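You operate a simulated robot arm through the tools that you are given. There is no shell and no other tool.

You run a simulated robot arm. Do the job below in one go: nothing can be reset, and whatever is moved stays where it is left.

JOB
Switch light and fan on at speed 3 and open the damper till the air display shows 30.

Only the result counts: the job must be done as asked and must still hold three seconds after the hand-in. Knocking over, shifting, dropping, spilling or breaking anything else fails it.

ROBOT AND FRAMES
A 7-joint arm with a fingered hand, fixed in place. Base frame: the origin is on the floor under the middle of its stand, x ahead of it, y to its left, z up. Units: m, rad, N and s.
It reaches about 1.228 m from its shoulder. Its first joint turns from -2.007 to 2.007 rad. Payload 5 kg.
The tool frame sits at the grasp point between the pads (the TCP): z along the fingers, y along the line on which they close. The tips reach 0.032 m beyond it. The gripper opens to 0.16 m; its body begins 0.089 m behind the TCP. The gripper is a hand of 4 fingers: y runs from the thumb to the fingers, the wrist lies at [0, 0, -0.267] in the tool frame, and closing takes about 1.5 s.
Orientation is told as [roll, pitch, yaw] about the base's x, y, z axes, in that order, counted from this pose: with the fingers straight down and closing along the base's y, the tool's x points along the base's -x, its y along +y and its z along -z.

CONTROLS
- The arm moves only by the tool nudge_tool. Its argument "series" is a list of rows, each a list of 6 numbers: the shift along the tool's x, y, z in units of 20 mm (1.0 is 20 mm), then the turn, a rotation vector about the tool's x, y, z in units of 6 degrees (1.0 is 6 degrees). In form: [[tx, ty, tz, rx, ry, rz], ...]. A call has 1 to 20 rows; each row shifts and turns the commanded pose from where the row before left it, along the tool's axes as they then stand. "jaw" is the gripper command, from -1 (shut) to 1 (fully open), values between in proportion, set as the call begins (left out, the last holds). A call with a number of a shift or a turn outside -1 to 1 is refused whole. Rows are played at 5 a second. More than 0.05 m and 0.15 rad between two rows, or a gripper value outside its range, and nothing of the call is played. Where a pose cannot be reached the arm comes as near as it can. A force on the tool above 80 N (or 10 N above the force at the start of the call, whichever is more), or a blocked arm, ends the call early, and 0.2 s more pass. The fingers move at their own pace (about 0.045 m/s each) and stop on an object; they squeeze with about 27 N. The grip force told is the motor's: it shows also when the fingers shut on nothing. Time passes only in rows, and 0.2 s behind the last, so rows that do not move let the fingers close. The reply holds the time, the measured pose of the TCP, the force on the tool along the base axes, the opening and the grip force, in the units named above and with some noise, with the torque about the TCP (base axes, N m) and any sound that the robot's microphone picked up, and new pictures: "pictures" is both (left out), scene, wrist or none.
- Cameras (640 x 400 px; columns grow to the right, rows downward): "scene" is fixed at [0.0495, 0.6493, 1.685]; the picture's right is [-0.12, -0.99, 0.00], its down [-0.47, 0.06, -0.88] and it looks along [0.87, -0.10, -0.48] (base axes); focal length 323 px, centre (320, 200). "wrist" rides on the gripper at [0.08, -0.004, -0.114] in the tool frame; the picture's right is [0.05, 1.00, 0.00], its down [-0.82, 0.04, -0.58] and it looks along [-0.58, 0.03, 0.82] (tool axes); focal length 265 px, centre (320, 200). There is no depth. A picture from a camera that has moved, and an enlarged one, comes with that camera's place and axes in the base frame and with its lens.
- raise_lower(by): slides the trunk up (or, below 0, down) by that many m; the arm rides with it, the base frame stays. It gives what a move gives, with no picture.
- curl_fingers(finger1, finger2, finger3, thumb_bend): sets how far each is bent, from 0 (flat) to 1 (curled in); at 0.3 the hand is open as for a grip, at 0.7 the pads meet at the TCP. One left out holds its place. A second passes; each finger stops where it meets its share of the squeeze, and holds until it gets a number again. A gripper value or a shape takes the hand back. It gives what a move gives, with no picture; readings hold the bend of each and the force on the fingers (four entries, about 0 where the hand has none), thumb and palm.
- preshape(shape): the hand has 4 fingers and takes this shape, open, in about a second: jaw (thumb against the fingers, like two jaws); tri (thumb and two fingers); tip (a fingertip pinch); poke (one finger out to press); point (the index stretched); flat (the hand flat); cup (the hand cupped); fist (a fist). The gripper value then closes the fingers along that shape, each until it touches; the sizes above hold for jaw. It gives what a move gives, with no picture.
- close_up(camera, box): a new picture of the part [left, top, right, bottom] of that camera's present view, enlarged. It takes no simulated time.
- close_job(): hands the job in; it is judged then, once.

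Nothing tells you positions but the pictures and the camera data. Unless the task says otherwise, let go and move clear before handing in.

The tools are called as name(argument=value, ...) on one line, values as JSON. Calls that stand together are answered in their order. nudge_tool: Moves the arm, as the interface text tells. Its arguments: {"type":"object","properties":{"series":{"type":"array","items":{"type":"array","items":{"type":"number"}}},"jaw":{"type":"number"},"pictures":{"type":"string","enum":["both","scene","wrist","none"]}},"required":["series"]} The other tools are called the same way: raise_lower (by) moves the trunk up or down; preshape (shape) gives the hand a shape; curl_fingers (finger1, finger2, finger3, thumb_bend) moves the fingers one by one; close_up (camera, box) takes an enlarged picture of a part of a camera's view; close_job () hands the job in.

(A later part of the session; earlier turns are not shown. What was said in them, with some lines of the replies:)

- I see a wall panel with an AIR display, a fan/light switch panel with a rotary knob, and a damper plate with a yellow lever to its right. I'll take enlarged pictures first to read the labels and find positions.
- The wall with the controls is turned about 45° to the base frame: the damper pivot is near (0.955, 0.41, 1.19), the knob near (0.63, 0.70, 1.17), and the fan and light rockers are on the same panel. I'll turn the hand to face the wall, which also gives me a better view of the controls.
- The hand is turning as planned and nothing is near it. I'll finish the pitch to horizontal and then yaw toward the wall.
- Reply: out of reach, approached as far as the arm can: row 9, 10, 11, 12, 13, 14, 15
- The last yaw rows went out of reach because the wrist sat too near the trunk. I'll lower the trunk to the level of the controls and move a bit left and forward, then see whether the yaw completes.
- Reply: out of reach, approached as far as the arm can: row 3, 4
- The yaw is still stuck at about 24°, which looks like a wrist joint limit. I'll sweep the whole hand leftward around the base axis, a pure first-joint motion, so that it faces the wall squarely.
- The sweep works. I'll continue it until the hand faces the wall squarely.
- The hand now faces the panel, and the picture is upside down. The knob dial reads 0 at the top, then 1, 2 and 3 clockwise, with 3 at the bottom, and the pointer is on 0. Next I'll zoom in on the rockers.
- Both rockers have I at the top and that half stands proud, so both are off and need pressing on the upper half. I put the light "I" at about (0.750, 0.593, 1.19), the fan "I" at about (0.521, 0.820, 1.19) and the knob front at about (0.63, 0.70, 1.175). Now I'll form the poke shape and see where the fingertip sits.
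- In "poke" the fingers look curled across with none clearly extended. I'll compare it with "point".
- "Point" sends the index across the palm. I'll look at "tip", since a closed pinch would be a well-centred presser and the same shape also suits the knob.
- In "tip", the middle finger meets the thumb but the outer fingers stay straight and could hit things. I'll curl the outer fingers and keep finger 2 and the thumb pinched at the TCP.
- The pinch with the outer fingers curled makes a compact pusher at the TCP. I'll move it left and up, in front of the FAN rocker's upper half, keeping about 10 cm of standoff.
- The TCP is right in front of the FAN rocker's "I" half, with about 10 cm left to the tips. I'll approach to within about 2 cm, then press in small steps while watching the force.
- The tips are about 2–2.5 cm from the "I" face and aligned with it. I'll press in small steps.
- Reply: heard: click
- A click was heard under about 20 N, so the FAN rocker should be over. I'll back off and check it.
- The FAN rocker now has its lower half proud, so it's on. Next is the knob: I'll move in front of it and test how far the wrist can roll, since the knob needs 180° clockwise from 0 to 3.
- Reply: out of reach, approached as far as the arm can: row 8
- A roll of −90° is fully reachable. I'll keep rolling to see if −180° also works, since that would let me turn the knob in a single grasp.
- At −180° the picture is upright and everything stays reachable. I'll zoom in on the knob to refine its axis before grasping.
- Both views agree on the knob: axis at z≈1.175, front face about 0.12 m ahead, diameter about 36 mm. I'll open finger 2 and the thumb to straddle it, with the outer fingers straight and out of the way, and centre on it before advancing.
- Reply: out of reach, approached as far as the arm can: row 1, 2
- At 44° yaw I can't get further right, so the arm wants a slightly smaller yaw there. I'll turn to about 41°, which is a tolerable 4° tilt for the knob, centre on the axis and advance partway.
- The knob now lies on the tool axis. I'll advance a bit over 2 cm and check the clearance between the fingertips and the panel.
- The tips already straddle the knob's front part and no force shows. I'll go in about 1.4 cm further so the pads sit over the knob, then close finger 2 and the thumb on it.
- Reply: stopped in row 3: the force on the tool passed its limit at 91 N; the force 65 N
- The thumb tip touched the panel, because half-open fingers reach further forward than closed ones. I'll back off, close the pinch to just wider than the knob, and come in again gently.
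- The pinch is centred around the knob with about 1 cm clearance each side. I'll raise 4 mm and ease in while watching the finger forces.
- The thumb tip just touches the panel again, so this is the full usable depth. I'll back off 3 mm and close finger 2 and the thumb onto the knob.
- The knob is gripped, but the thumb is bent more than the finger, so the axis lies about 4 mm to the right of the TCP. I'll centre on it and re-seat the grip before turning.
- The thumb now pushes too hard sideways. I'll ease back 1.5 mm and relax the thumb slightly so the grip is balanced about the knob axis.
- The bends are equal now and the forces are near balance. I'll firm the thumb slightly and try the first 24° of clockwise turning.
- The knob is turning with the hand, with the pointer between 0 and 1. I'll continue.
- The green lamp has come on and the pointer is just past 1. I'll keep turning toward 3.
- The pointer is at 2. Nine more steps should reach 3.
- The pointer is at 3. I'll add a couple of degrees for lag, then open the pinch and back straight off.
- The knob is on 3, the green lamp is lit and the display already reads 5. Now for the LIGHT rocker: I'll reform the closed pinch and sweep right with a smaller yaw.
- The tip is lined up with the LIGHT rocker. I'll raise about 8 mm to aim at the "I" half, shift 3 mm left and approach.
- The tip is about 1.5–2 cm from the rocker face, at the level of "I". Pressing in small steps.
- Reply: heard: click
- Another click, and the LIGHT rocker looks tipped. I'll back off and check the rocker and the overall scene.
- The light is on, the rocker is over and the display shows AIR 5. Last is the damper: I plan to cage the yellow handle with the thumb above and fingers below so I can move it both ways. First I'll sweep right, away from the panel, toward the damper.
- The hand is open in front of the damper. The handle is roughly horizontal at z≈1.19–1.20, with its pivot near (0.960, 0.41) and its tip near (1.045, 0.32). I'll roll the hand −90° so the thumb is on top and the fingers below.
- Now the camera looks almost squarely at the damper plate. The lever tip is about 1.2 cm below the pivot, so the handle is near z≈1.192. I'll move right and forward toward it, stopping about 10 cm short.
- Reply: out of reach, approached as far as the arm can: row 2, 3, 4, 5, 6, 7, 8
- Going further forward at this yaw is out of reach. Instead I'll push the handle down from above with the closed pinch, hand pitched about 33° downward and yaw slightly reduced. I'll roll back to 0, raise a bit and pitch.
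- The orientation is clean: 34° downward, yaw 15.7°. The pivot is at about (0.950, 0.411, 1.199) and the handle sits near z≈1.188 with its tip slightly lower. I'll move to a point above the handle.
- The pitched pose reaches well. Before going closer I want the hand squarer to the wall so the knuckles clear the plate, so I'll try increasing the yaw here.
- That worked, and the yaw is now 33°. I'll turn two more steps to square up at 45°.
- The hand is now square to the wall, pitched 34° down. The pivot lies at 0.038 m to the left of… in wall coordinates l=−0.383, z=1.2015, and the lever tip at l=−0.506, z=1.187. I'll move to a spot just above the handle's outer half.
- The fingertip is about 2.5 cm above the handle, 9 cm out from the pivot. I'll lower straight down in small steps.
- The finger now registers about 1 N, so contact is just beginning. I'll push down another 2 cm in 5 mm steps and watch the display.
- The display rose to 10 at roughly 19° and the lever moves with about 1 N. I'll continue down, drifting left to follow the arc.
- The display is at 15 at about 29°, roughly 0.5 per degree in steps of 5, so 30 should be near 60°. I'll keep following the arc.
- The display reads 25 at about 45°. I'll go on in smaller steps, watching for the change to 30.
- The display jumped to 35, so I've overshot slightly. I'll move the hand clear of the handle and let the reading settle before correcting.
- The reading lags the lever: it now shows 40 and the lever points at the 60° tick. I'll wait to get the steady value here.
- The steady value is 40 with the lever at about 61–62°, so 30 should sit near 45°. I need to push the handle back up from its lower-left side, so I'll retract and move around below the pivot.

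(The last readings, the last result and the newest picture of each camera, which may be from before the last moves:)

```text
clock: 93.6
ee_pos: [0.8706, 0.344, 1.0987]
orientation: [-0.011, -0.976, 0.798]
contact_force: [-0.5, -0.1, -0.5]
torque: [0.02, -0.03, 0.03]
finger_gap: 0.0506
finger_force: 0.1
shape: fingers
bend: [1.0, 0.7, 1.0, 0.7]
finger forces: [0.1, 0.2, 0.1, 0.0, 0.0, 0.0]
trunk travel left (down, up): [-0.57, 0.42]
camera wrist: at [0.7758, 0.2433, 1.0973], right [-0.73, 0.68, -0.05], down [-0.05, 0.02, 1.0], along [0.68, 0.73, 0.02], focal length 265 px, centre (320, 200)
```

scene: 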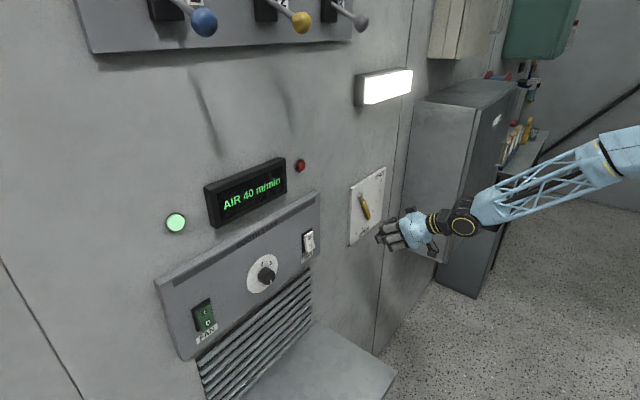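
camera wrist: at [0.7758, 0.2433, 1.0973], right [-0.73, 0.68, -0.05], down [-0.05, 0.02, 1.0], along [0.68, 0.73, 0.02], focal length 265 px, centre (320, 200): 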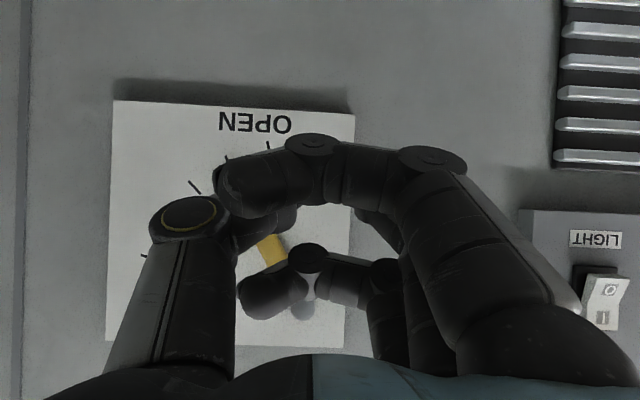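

I'm now below and left of the lever at a safe standoff. I'll advance toward the plate, watching for contact.

nudge_tool(series=[[-0.4915, 0, 0.724, 0, 0, 0], [-0.4915, 0, 0.724, 0, 0, 0], [-0.4915, 0, 0.724, 0, 0, 0], [-0.4915, 0, 0.724, 0, 0, 0]])

close_up(camera="scene", box=[335, 150, 415, 250])

```text
clock: 94.6
ee_pos: [0.9225, 0.3933, 1.099]
orientation: [-0.009, -0.974, 0.798]
contact_force: [0.8, 0.4, 0.5]
torque: [0.03, -0.04, 0.04]
finger_gap: 0.0508
finger_force: 0.0
shape: fingers
bend: [1.0, 0.7, 1.0, 0.7]
finger forces: [0.0, 0.2, 0.0, 0.1, 0.0, 0.0]
trunk travel left (down, up): [-0.57, 0.42]
camera wrist: at [0.8264, 0.2917, 1.0975], right [-0.73, 0.68, -0.05], down [-0.05, 0.02, 1.0], along [0.68, 0.73, 0.02], focal length 265 px, centre (320, 200)
```

scene: 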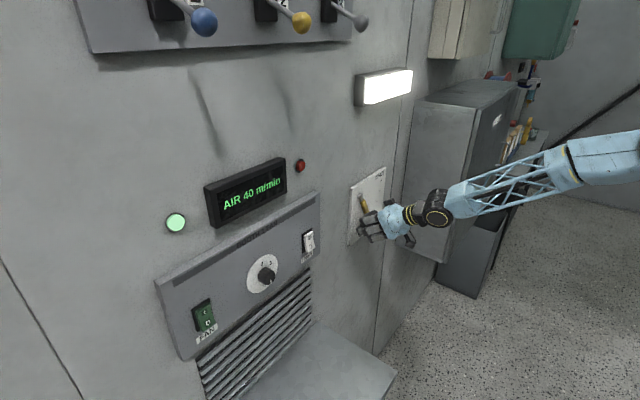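
wrist: 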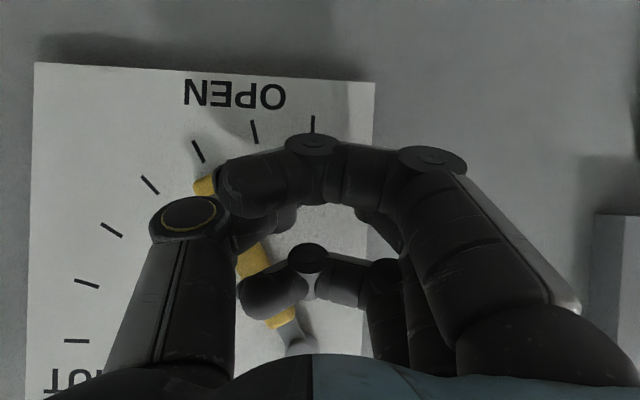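

```text
4.00 times, centred on (375, 200) of scene
camera zoom: at [0.0495, 0.6493, 1.685], right [-0.12, -0.99, 0.0], down [-0.47, 0.06, -0.88], along [0.87, -0.1, -0.48], focal length 1292 px, centre (100, 200)
```

zoom: 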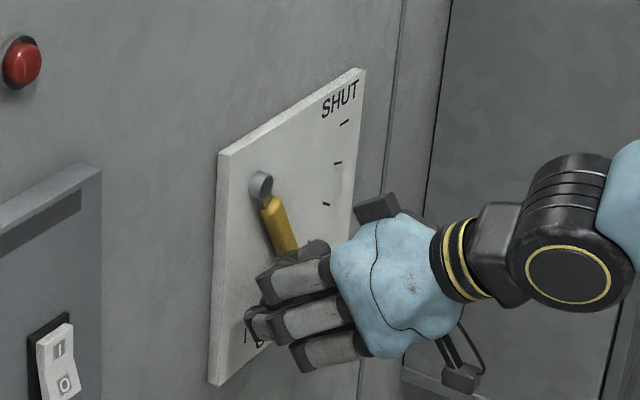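

I'm inserted below-left of the handle with no contact. I'll push right and slightly up in 5 mm steps.

nudge_tool(series=[[-0.103, -0.25, -0.07, 0, 0, 0], [-0.103, -0.25, -0.07, 0, 0, 0], [-0.103, -0.25, -0.07, 0, 0, 0], [-0.103, -0.25, -0.07, 0, 0, 0]])

close_up(camera="scene", box=[335, 150, 415, 250])

```text
clock: 95.6
ee_pos: [0.9349, 0.3795, 1.1095]
orientation: [-0.01, -0.976, 0.795]
contact_force: [0.2, 0.1, 0.7]
torque: [-0.02, 0.0, -0.01]
finger_gap: 0.0506
finger_force: 0.1
shape: fingers
bend: [1.0, 0.7, 1.0, 0.7]
finger forces: [0.1, 0.1, 0.0, 0.0, 0.1, 0.0]
trunk travel left (down, up): [-0.57, 0.42]
camera wrist: at [0.8396, 0.2778, 1.1074], right [-0.73, 0.68, -0.05], down [-0.05, 0.02, 1.0], along [0.68, 0.73, 0.02], focal length 265 px, centre (320, 200)
```

scene: 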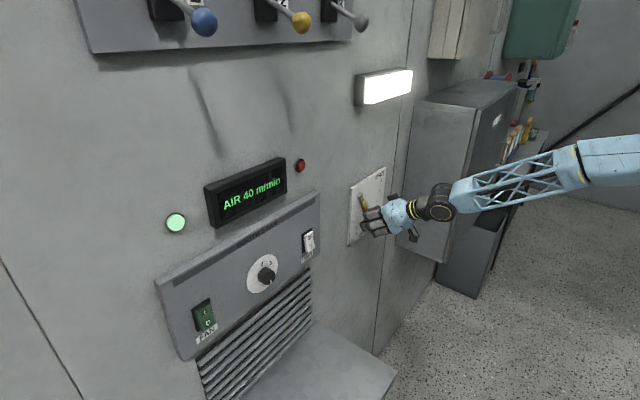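
wrist: 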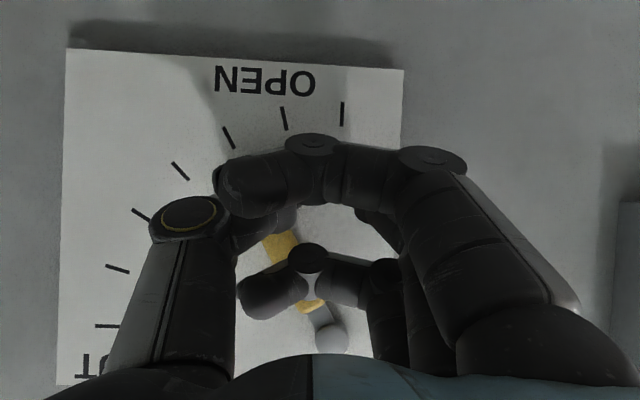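

```text
4.00 times, centred on (375, 200) of scene
camera zoom: at [0.0495, 0.6493, 1.685], right [-0.12, -0.99, 0.0], down [-0.47, 0.06, -0.88], along [0.87, -0.1, -0.48], focal length 1292 px, centre (100, 200)
```

zoom: 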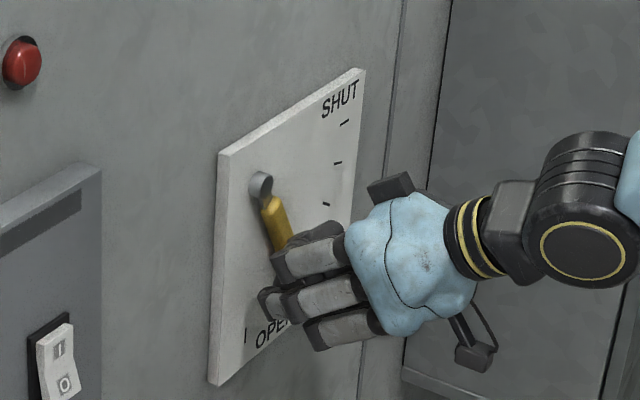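

No contact yet. I'll continue in the same direction.

nudge_tool(series=[[-0.103, -0.25, -0.07, 0, 0, 0], [-0.103, -0.25, -0.07, 0, 0, 0], [-0.103, -0.25, -0.07, 0, 0, 0]])

close_up(camera="scene", box=[335, 150, 415, 250])

close_up(camera="wrist", box=[180, 180, 420, 370])

```text
clock: 96.4
ee_pos: [0.9458, 0.3691, 1.1167]
orientation: [-0.012, -0.977, 0.797]
contact_force: [-0.7, -1.0, -0.5]
torque: [-0.02, 0.04, -0.01]
finger_gap: 0.0502
finger_force: 1.1
shape: fingers
bend: [1.0, 0.7, 1.0, 0.7]
finger forces: [0.1, 0.1, 0.0, 0.0, 1.7, 0.1]
trunk travel left (down, up): [-0.57, 0.42]
camera wrist: at [0.8503, 0.2674, 1.1155], right [-0.73, 0.68, -0.05], down [-0.05, 0.02, 1.0], along [0.68, 0.73, 0.02], focal length 265 px, centre (320, 200)
```

scene: 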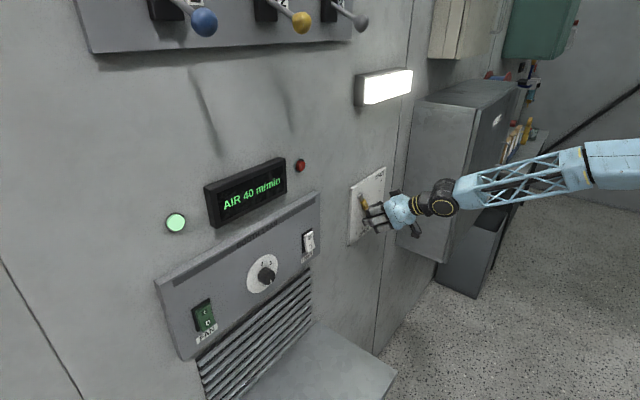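
wrist: 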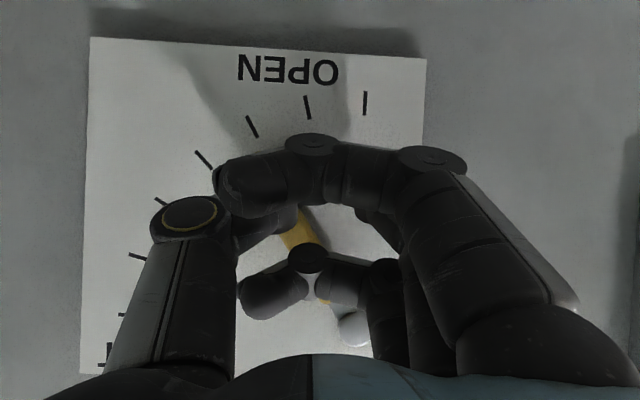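

```text
4.00 times, centred on (375, 200) of scene
camera zoom: at [0.0495, 0.6493, 1.685], right [-0.12, -0.99, 0.0], down [-0.47, 0.06, -0.88], along [0.87, -0.1, -0.48], focal length 1292 px, centre (100, 200)
```

zoom: 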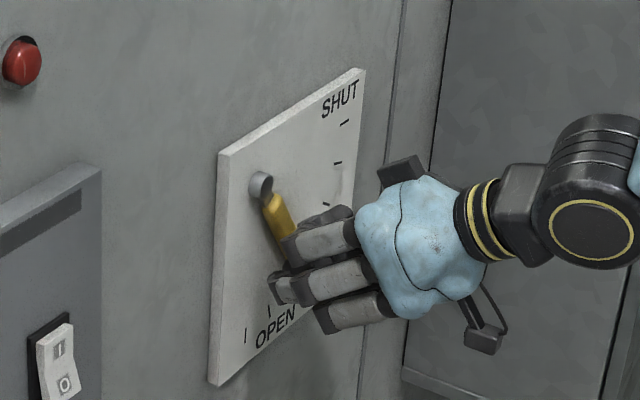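

```text
2.11 times, centred on (300, 275) of wrist
camera zoom: at [0.8503, 0.2674, 1.1155], right [-0.73, 0.68, -0.05], down [-0.05, 0.02, 1.0], along [0.68, 0.73, 0.02], focal length 559 px, centre (362, 42)
```

zoom: 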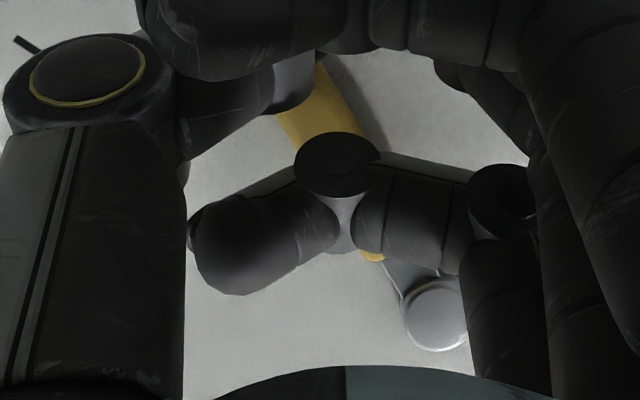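

The thumb now touches the handle with 1.7 N. I'll push a little further and wait for the display each time, since it lags by 1–2 s.

nudge_tool(series=[[-0.103, -0.22, -0.07, 0, 0, 0], [-0.103, -0.22, -0.07, 0, 0, 0], [0, 0, 0, 0, 0, 0], [0, 0, 0, 0, 0, 0], [0, 0, 0, 0, 0, 0], [0, 0, 0, 0, 0, 0], [0, 0, 0, 0, 0, 0], [0, 0, 0, 0, 0, 0], [0, 0, 0, 0, 0, 0], [0, 0, 0, 0, 0, 0]], pictures="none")

close_up(camera="scene", box=[190, 140, 430, 250])

close_up(camera="scene", box=[335, 150, 415, 250])

```text
clock: 98.6
ee_pos: [0.9518, 0.3618, 1.1227]
orientation: [-0.011, -0.976, 0.795]
contact_force: [0.0, -0.3, 0.5]
torque: [0.01, -0.01, -0.01]
finger_gap: 0.0505
finger_force: 0.0
shape: fingers
bend: [1.0, 0.7, 1.0, 0.7]
finger forces: [0.0, 0.1, 0.1, 0.0, 0.2, 0.0]
trunk travel left (down, up): [-0.57, 0.42]
```

```text
2.67 times, centred on (310, 195) of scene
camera zoom: at [0.0495, 0.6493, 1.685], right [-0.12, -0.99, 0.0], down [-0.47, 0.06, -0.88], along [0.87, -0.1, -0.48], focal length 862 px, centre (347, 213)
```

zoom: 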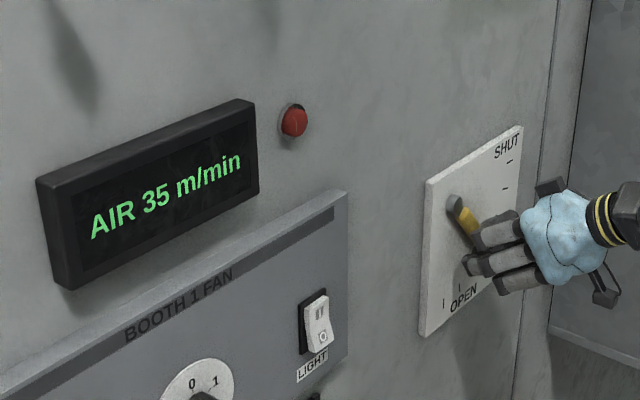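

```text
4.00 times, centred on (375, 200) of scene
camera zoom: at [0.0495, 0.6493, 1.685], right [-0.12, -0.99, 0.0], down [-0.47, 0.06, -0.88], along [0.87, -0.1, -0.48], focal length 1292 px, centre (100, 200)
```

zoom: 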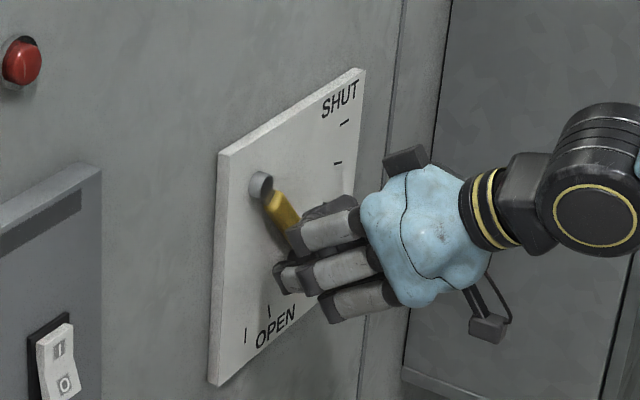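

35 now. I'll apply two more small steps of the same size and let it settle.

nudge_tool(series=[[-0.103, -0.22, -0.07, 0, 0, 0], [-0.06, -0.12, -0.04, 0, 0, 0], [0, 0, 0, 0, 0, 0], [0, 0, 0, 0, 0, 0], [0, 0, 0, 0, 0, 0], [0, 0, 0, 0, 0, 0], [0, 0, 0, 0, 0, 0], [0, 0, 0, 0, 0, 0], [0, 0, 0, 0, 0, 0], [0, 0, 0, 0, 0, 0], [0, 0, 0, 0, 0, 0], [0, 0, 0, 0, 0, 0], [0, 0, 0, 0, 0, 0], [0, 0, 0, 0, 0, 0]], pictures="none")

close_up(camera="scene", box=[190, 140, 430, 250])

close_up(camera="scene", box=[335, 150, 415, 250])

```text
clock: 101.6
ee_pos: [0.9564, 0.3585, 1.1255]
orientation: [-0.011, -0.977, 0.797]
contact_force: [-1.5, 0.0, -0.4]
torque: [0.04, -0.02, 0.01]
finger_gap: 0.0504
finger_force: 0.9
shape: fingers
bend: [1.0, 0.7, 1.0, 0.7]
finger forces: [0.0, 0.0, 0.0, 0.0, 0.7, 0.0]
trunk travel left (down, up): [-0.57, 0.42]
```

```text
2.67 times, centred on (310, 195) of scene
camera zoom: at [0.0495, 0.6493, 1.685], right [-0.12, -0.99, 0.0], down [-0.47, 0.06, -0.88], along [0.87, -0.1, -0.48], focal length 862 px, centre (347, 213)
```

zoom: 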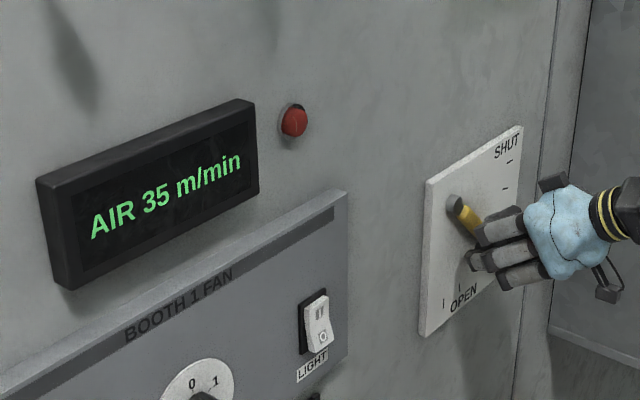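

```text
4.00 times, centred on (375, 200) of scene
camera zoom: at [0.0495, 0.6493, 1.685], right [-0.12, -0.99, 0.0], down [-0.47, 0.06, -0.88], along [0.87, -0.1, -0.48], focal length 1292 px, centre (100, 200)
```

zoom: 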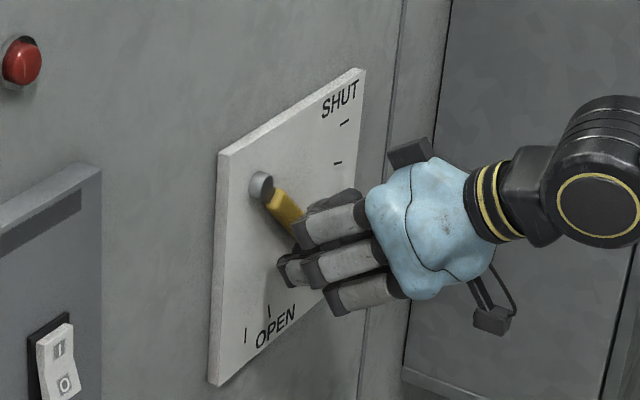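

Still 35 at steady state. Another small step, then wait.

nudge_tool(series=[[-0.103, -0.2, -0.07, 0, 0, 0], [0, 0, 0, 0, 0, 0], [0, 0, 0, 0, 0, 0], [0, 0, 0, 0, 0, 0], [0, 0, 0, 0, 0, 0], [0, 0, 0, 0, 0, 0], [0, 0, 0, 0, 0, 0], [0, 0, 0, 0, 0, 0], [0, 0, 0, 0, 0, 0], [0, 0, 0, 0, 0, 0], [0, 0, 0, 0, 0, 0], [0, 0, 0, 0, 0, 0]], pictures="none")

close_up(camera="scene", box=[190, 140, 430, 250])

close_up(camera="scene", box=[335, 150, 415, 250])

```text
clock: 104.2
ee_pos: [0.9606, 0.3552, 1.1283]
orientation: [-0.01, -0.975, 0.795]
contact_force: [0.7, 0.8, -0.4]
torque: [0.0, -0.05, 0.01]
finger_gap: 0.0503
finger_force: 0.5
shape: fingers
bend: [1.0, 0.7, 1.0, 0.7]
finger forces: [0.0, 0.1, 0.0, 0.1, 0.6, 0.1]
trunk travel left (down, up): [-0.57, 0.42]
```

```text
2.67 times, centred on (310, 195) of scene
camera zoom: at [0.0495, 0.6493, 1.685], right [-0.12, -0.99, 0.0], down [-0.47, 0.06, -0.88], along [0.87, -0.1, -0.48], focal length 862 px, centre (347, 213)
```

zoom: 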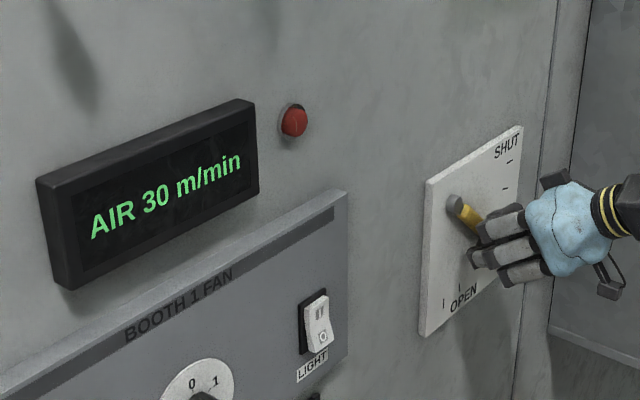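

```text
4.00 times, centred on (375, 200) of scene
camera zoom: at [0.0495, 0.6493, 1.685], right [-0.12, -0.99, 0.0], down [-0.47, 0.06, -0.88], along [0.87, -0.1, -0.48], focal length 1292 px, centre (100, 200)
```

zoom: 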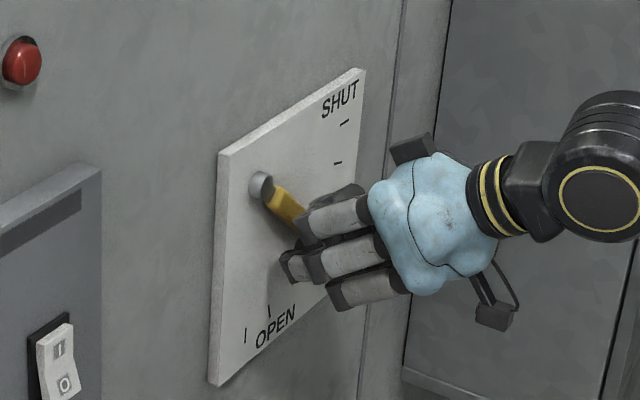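

The display shows 30. To sit in the middle of the 30 band rather than at its edge, I'll nudge another ~3.5 mm and recheck after settling.

nudge_tool(series=[[-0.072, -0.14, -0.05, 0, 0, 0], [0, 0, 0, 0, 0, 0], [0, 0, 0, 0, 0, 0], [0, 0, 0, 0, 0, 0], [0, 0, 0, 0, 0, 0], [0, 0, 0, 0, 0, 0], [0, 0, 0, 0, 0, 0], [0, 0, 0, 0, 0, 0], [0, 0, 0, 0, 0, 0], [0, 0, 0, 0, 0, 0], [0, 0, 0, 0, 0, 0], [0, 0, 0, 0, 0, 0], [0, 0, 0, 0, 0, 0], [0, 0, 0, 0, 0, 0]], pictures="none")

close_up(camera="scene", box=[190, 140, 430, 250])

```text
clock: 107.2
ee_pos: [0.9614, 0.3543, 1.1313]
orientation: [-0.011, -0.977, 0.798]
contact_force: [-0.5, 0.1, -0.2]
torque: [-0.03, 0.01, 0.0]
finger_gap: 0.0507
finger_force: 0.1
shape: fingers
bend: [1.0, 0.7, 1.0, 0.7]
finger forces: [0.1, 0.0, 0.0, 0.0, 0.5, 0.1]
trunk travel left (down, up): [-0.57, 0.42]
```

```text
2.67 times, centred on (310, 195) of scene
camera zoom: at [0.0495, 0.6493, 1.685], right [-0.12, -0.99, 0.0], down [-0.47, 0.06, -0.88], along [0.87, -0.1, -0.48], focal length 862 px, centre (347, 213)
```

zoom: 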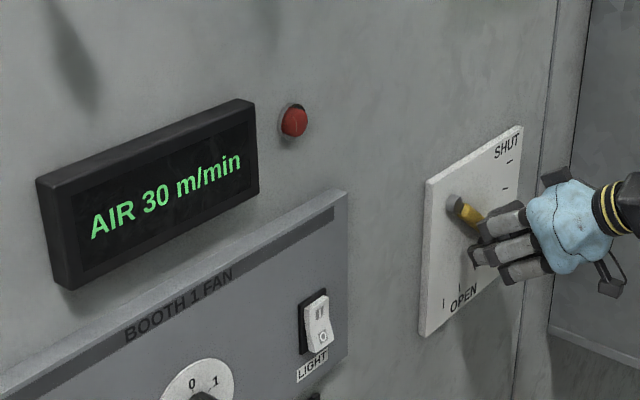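

Steady at 30, mid-band. Now I'll withdraw carefully: first slightly away from the handle (left and down), then straight back from the plate.

nudge_tool(series=[[0.15, 0.25, 0.1, 0, 0, 0], [0.15, 0.25, 0.1, 0, 0, 0], [0.4915, 0, -0.724, 0, 0, 0], [0.4915, 0, -0.724, 0, 0, 0], [0.4915, 0, -0.724, 0, 0, 0], [0.4915, 0, -0.724, 0, 0, 0], [0.4915, 0, -0.724, 0, 0, 0], [0.4915, 0, -0.724, 0, 0, 0]])

close_up(camera="scene", box=[190, 140, 430, 250])

close_up(camera="scene", box=[335, 150, 415, 250])

```text
clock: 109.0
ee_pos: [0.88, 0.2851, 1.1242]
orientation: [-0.012, -0.975, 0.796]
contact_force: [-0.3, 0.0, 0.1]
torque: [0.02, 0.04, 0.05]
finger_gap: 0.0506
finger_force: 0.1
shape: fingers
bend: [1.0, 0.7, 1.0, 0.7]
finger forces: [0.1, 0.0, 0.1, 0.0, 0.1, 0.0]
trunk travel left (down, up): [-0.57, 0.42]
camera wrist: at [0.7845, 0.1842, 1.123], right [-0.73, 0.68, -0.05], down [-0.05, 0.02, 1.0], along [0.68, 0.73, 0.02], focal length 265 px, centre (320, 200)
```

scene: 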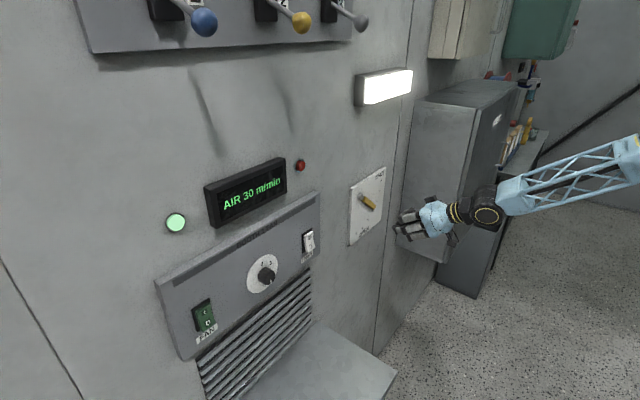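
wrist: 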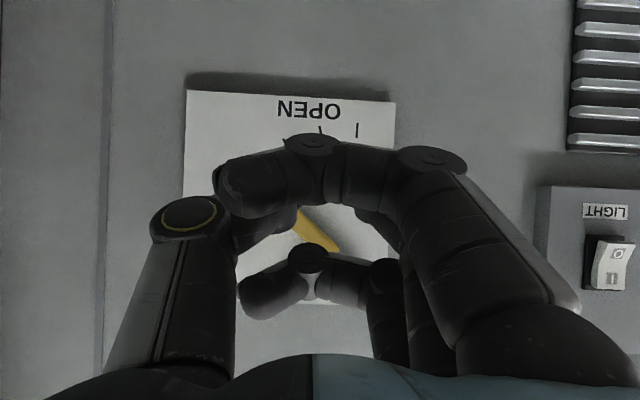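

```text
2.67 times, centred on (310, 195) of scene
camera zoom: at [0.0495, 0.6493, 1.685], right [-0.12, -0.99, 0.0], down [-0.47, 0.06, -0.88], along [0.87, -0.1, -0.48], focal length 862 px, centre (347, 213)
```

zoom: 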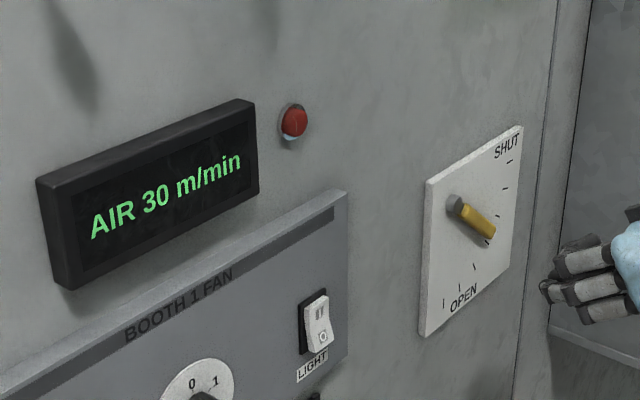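

```text
4.00 times, centred on (375, 200) of scene
camera zoom: at [0.0495, 0.6493, 1.685], right [-0.12, -0.99, 0.0], down [-0.47, 0.06, -0.88], along [0.87, -0.1, -0.48], focal length 1292 px, centre (100, 200)
```

zoom: 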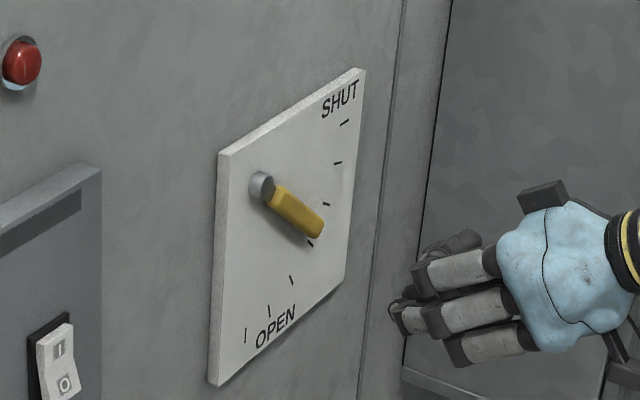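

The lever sits near the 45° tick and the display holds 30. I'll wait a few seconds for a final check of everything, including the red lamp, which shows a small highlight.

nudge_tool(series=[[0, 0, -0.5, 0, 0, 0], [0, 0, -0.5, 0, 0, 0], [0, 0, 0, 0, 0, 0], [0, 0, 0, 0, 0, 0], [0, 0, 0, 0, 0, 0], [0, 0, 0, 0, 0, 0], [0, 0, 0, 0, 0, 0], [0, 0, 0, 0, 0, 0], [0, 0, 0, 0, 0, 0], [0, 0, 0, 0, 0, 0], [0, 0, 0, 0, 0, 0], [0, 0, 0, 0, 0, 0], [0, 0, 0, 0, 0, 0], [0, 0, 0, 0, 0, 0], [0, 0, 0, 0, 0, 0], [0, 0, 0, 0, 0, 0], [0, 0, 0, 0, 0, 0], [0, 0, 0, 0, 0, 0]], pictures="scene")

close_up(camera="scene", box=[270, 140, 330, 190])

close_up(camera="scene", box=[150, 180, 330, 370])

close_up(camera="scene", box=[200, 150, 300, 230])

```text
clock: 112.8
ee_pos: [0.8671, 0.2749, 1.1358]
orientation: [-0.01, -0.976, 0.797]
contact_force: [0.3, -0.5, 0.0]
torque: [-0.01, -0.02, 0.01]
finger_gap: 0.0504
finger_force: 0.1
shape: fingers
bend: [1.0, 0.7, 1.0, 0.7]
finger forces: [0.0, 0.0, 0.1, 0.0, 0.0, 0.0]
trunk travel left (down, up): [-0.57, 0.42]
```

scene: 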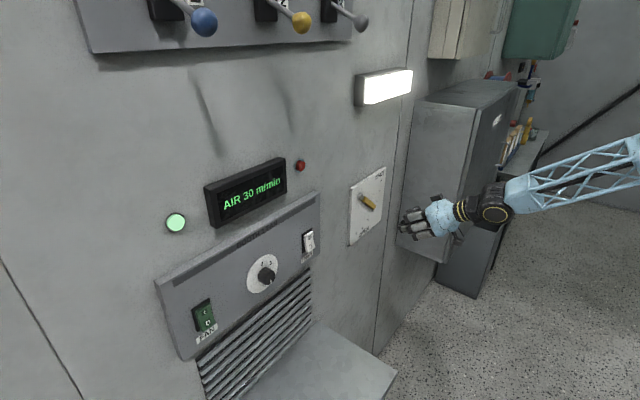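

```text
8.00 times, centred on (300, 165) of scene
camera zoom: at [0.0495, 0.6493, 1.685], right [-0.12, -0.99, 0.0], down [-0.47, 0.06, -0.88], along [0.87, -0.1, -0.48], focal length 2585 px, centre (480, 480)
```

zoom: 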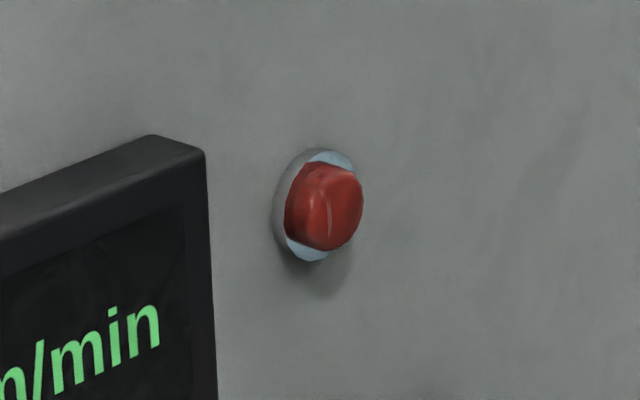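

```text
2.11 times, centred on (240, 275) of scene
camera zoom: at [0.0495, 0.6493, 1.685], right [-0.12, -0.99, 0.0], down [-0.47, 0.06, -0.88], along [0.87, -0.1, -0.48], focal length 680 px, centre (488, 42)
```

zoom: 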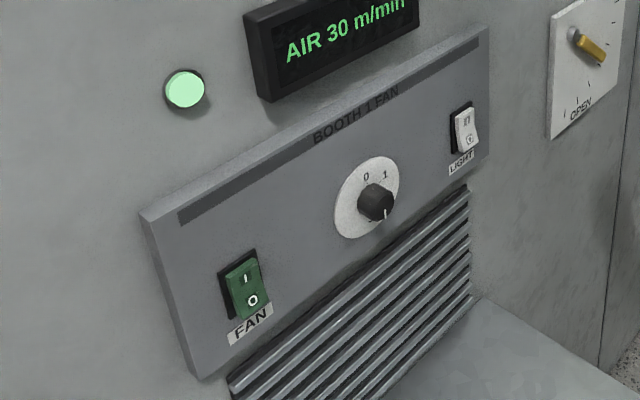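

```text
5.00 times, centred on (250, 190) of scene
camera zoom: at [0.0495, 0.6493, 1.685], right [-0.12, -0.99, 0.0], down [-0.47, 0.06, -0.88], along [0.87, -0.1, -0.48], focal length 1615 px, centre (670, 250)
```

zoom: 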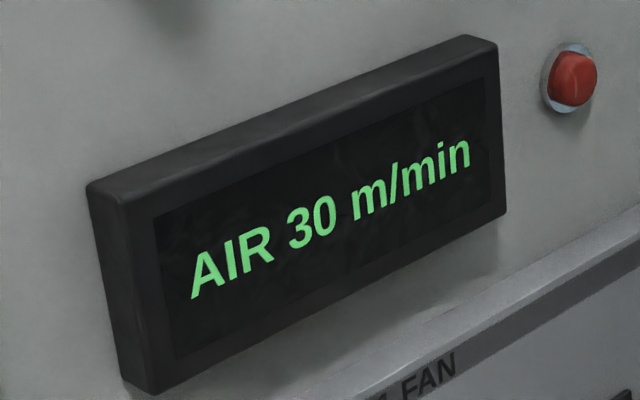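

Everything is as asked and holding steady. FAN and LIGHT are both switched on with the lamp lit, the knob is on 3, and the display reads a stable 30 m/min. The highlight on the red lamp is only a reflection and the hand is clear, so I'm handing in.

close_job()

```text
The job is handed in.
```

The job is done and handed in. The light and fan are on, the speed knob is at 3, and the damper is open with the air display steady at 30 m/min.

- **Fan and light:** both rockers clicked over to I. The green lamp beside the display came on when I turned up the speed knob, and the light bar above the damper came on with the LIGHT switch.
- **Damper:** I opened it too far at first, because the display lags the lever by a second or two and rose to 40. I then pushed the lever back to about 45°, near the middle of the range that shows 30. It stayed at 30 for several seconds after I let go.
- **Contact with the panel:** while I was reaching for the knob, the thumb pressed against the panel and the move stopped at 91 N. I saw no damage in the pictures, and nothing else was moved.

The hand was clear of all the controls when I handed in.
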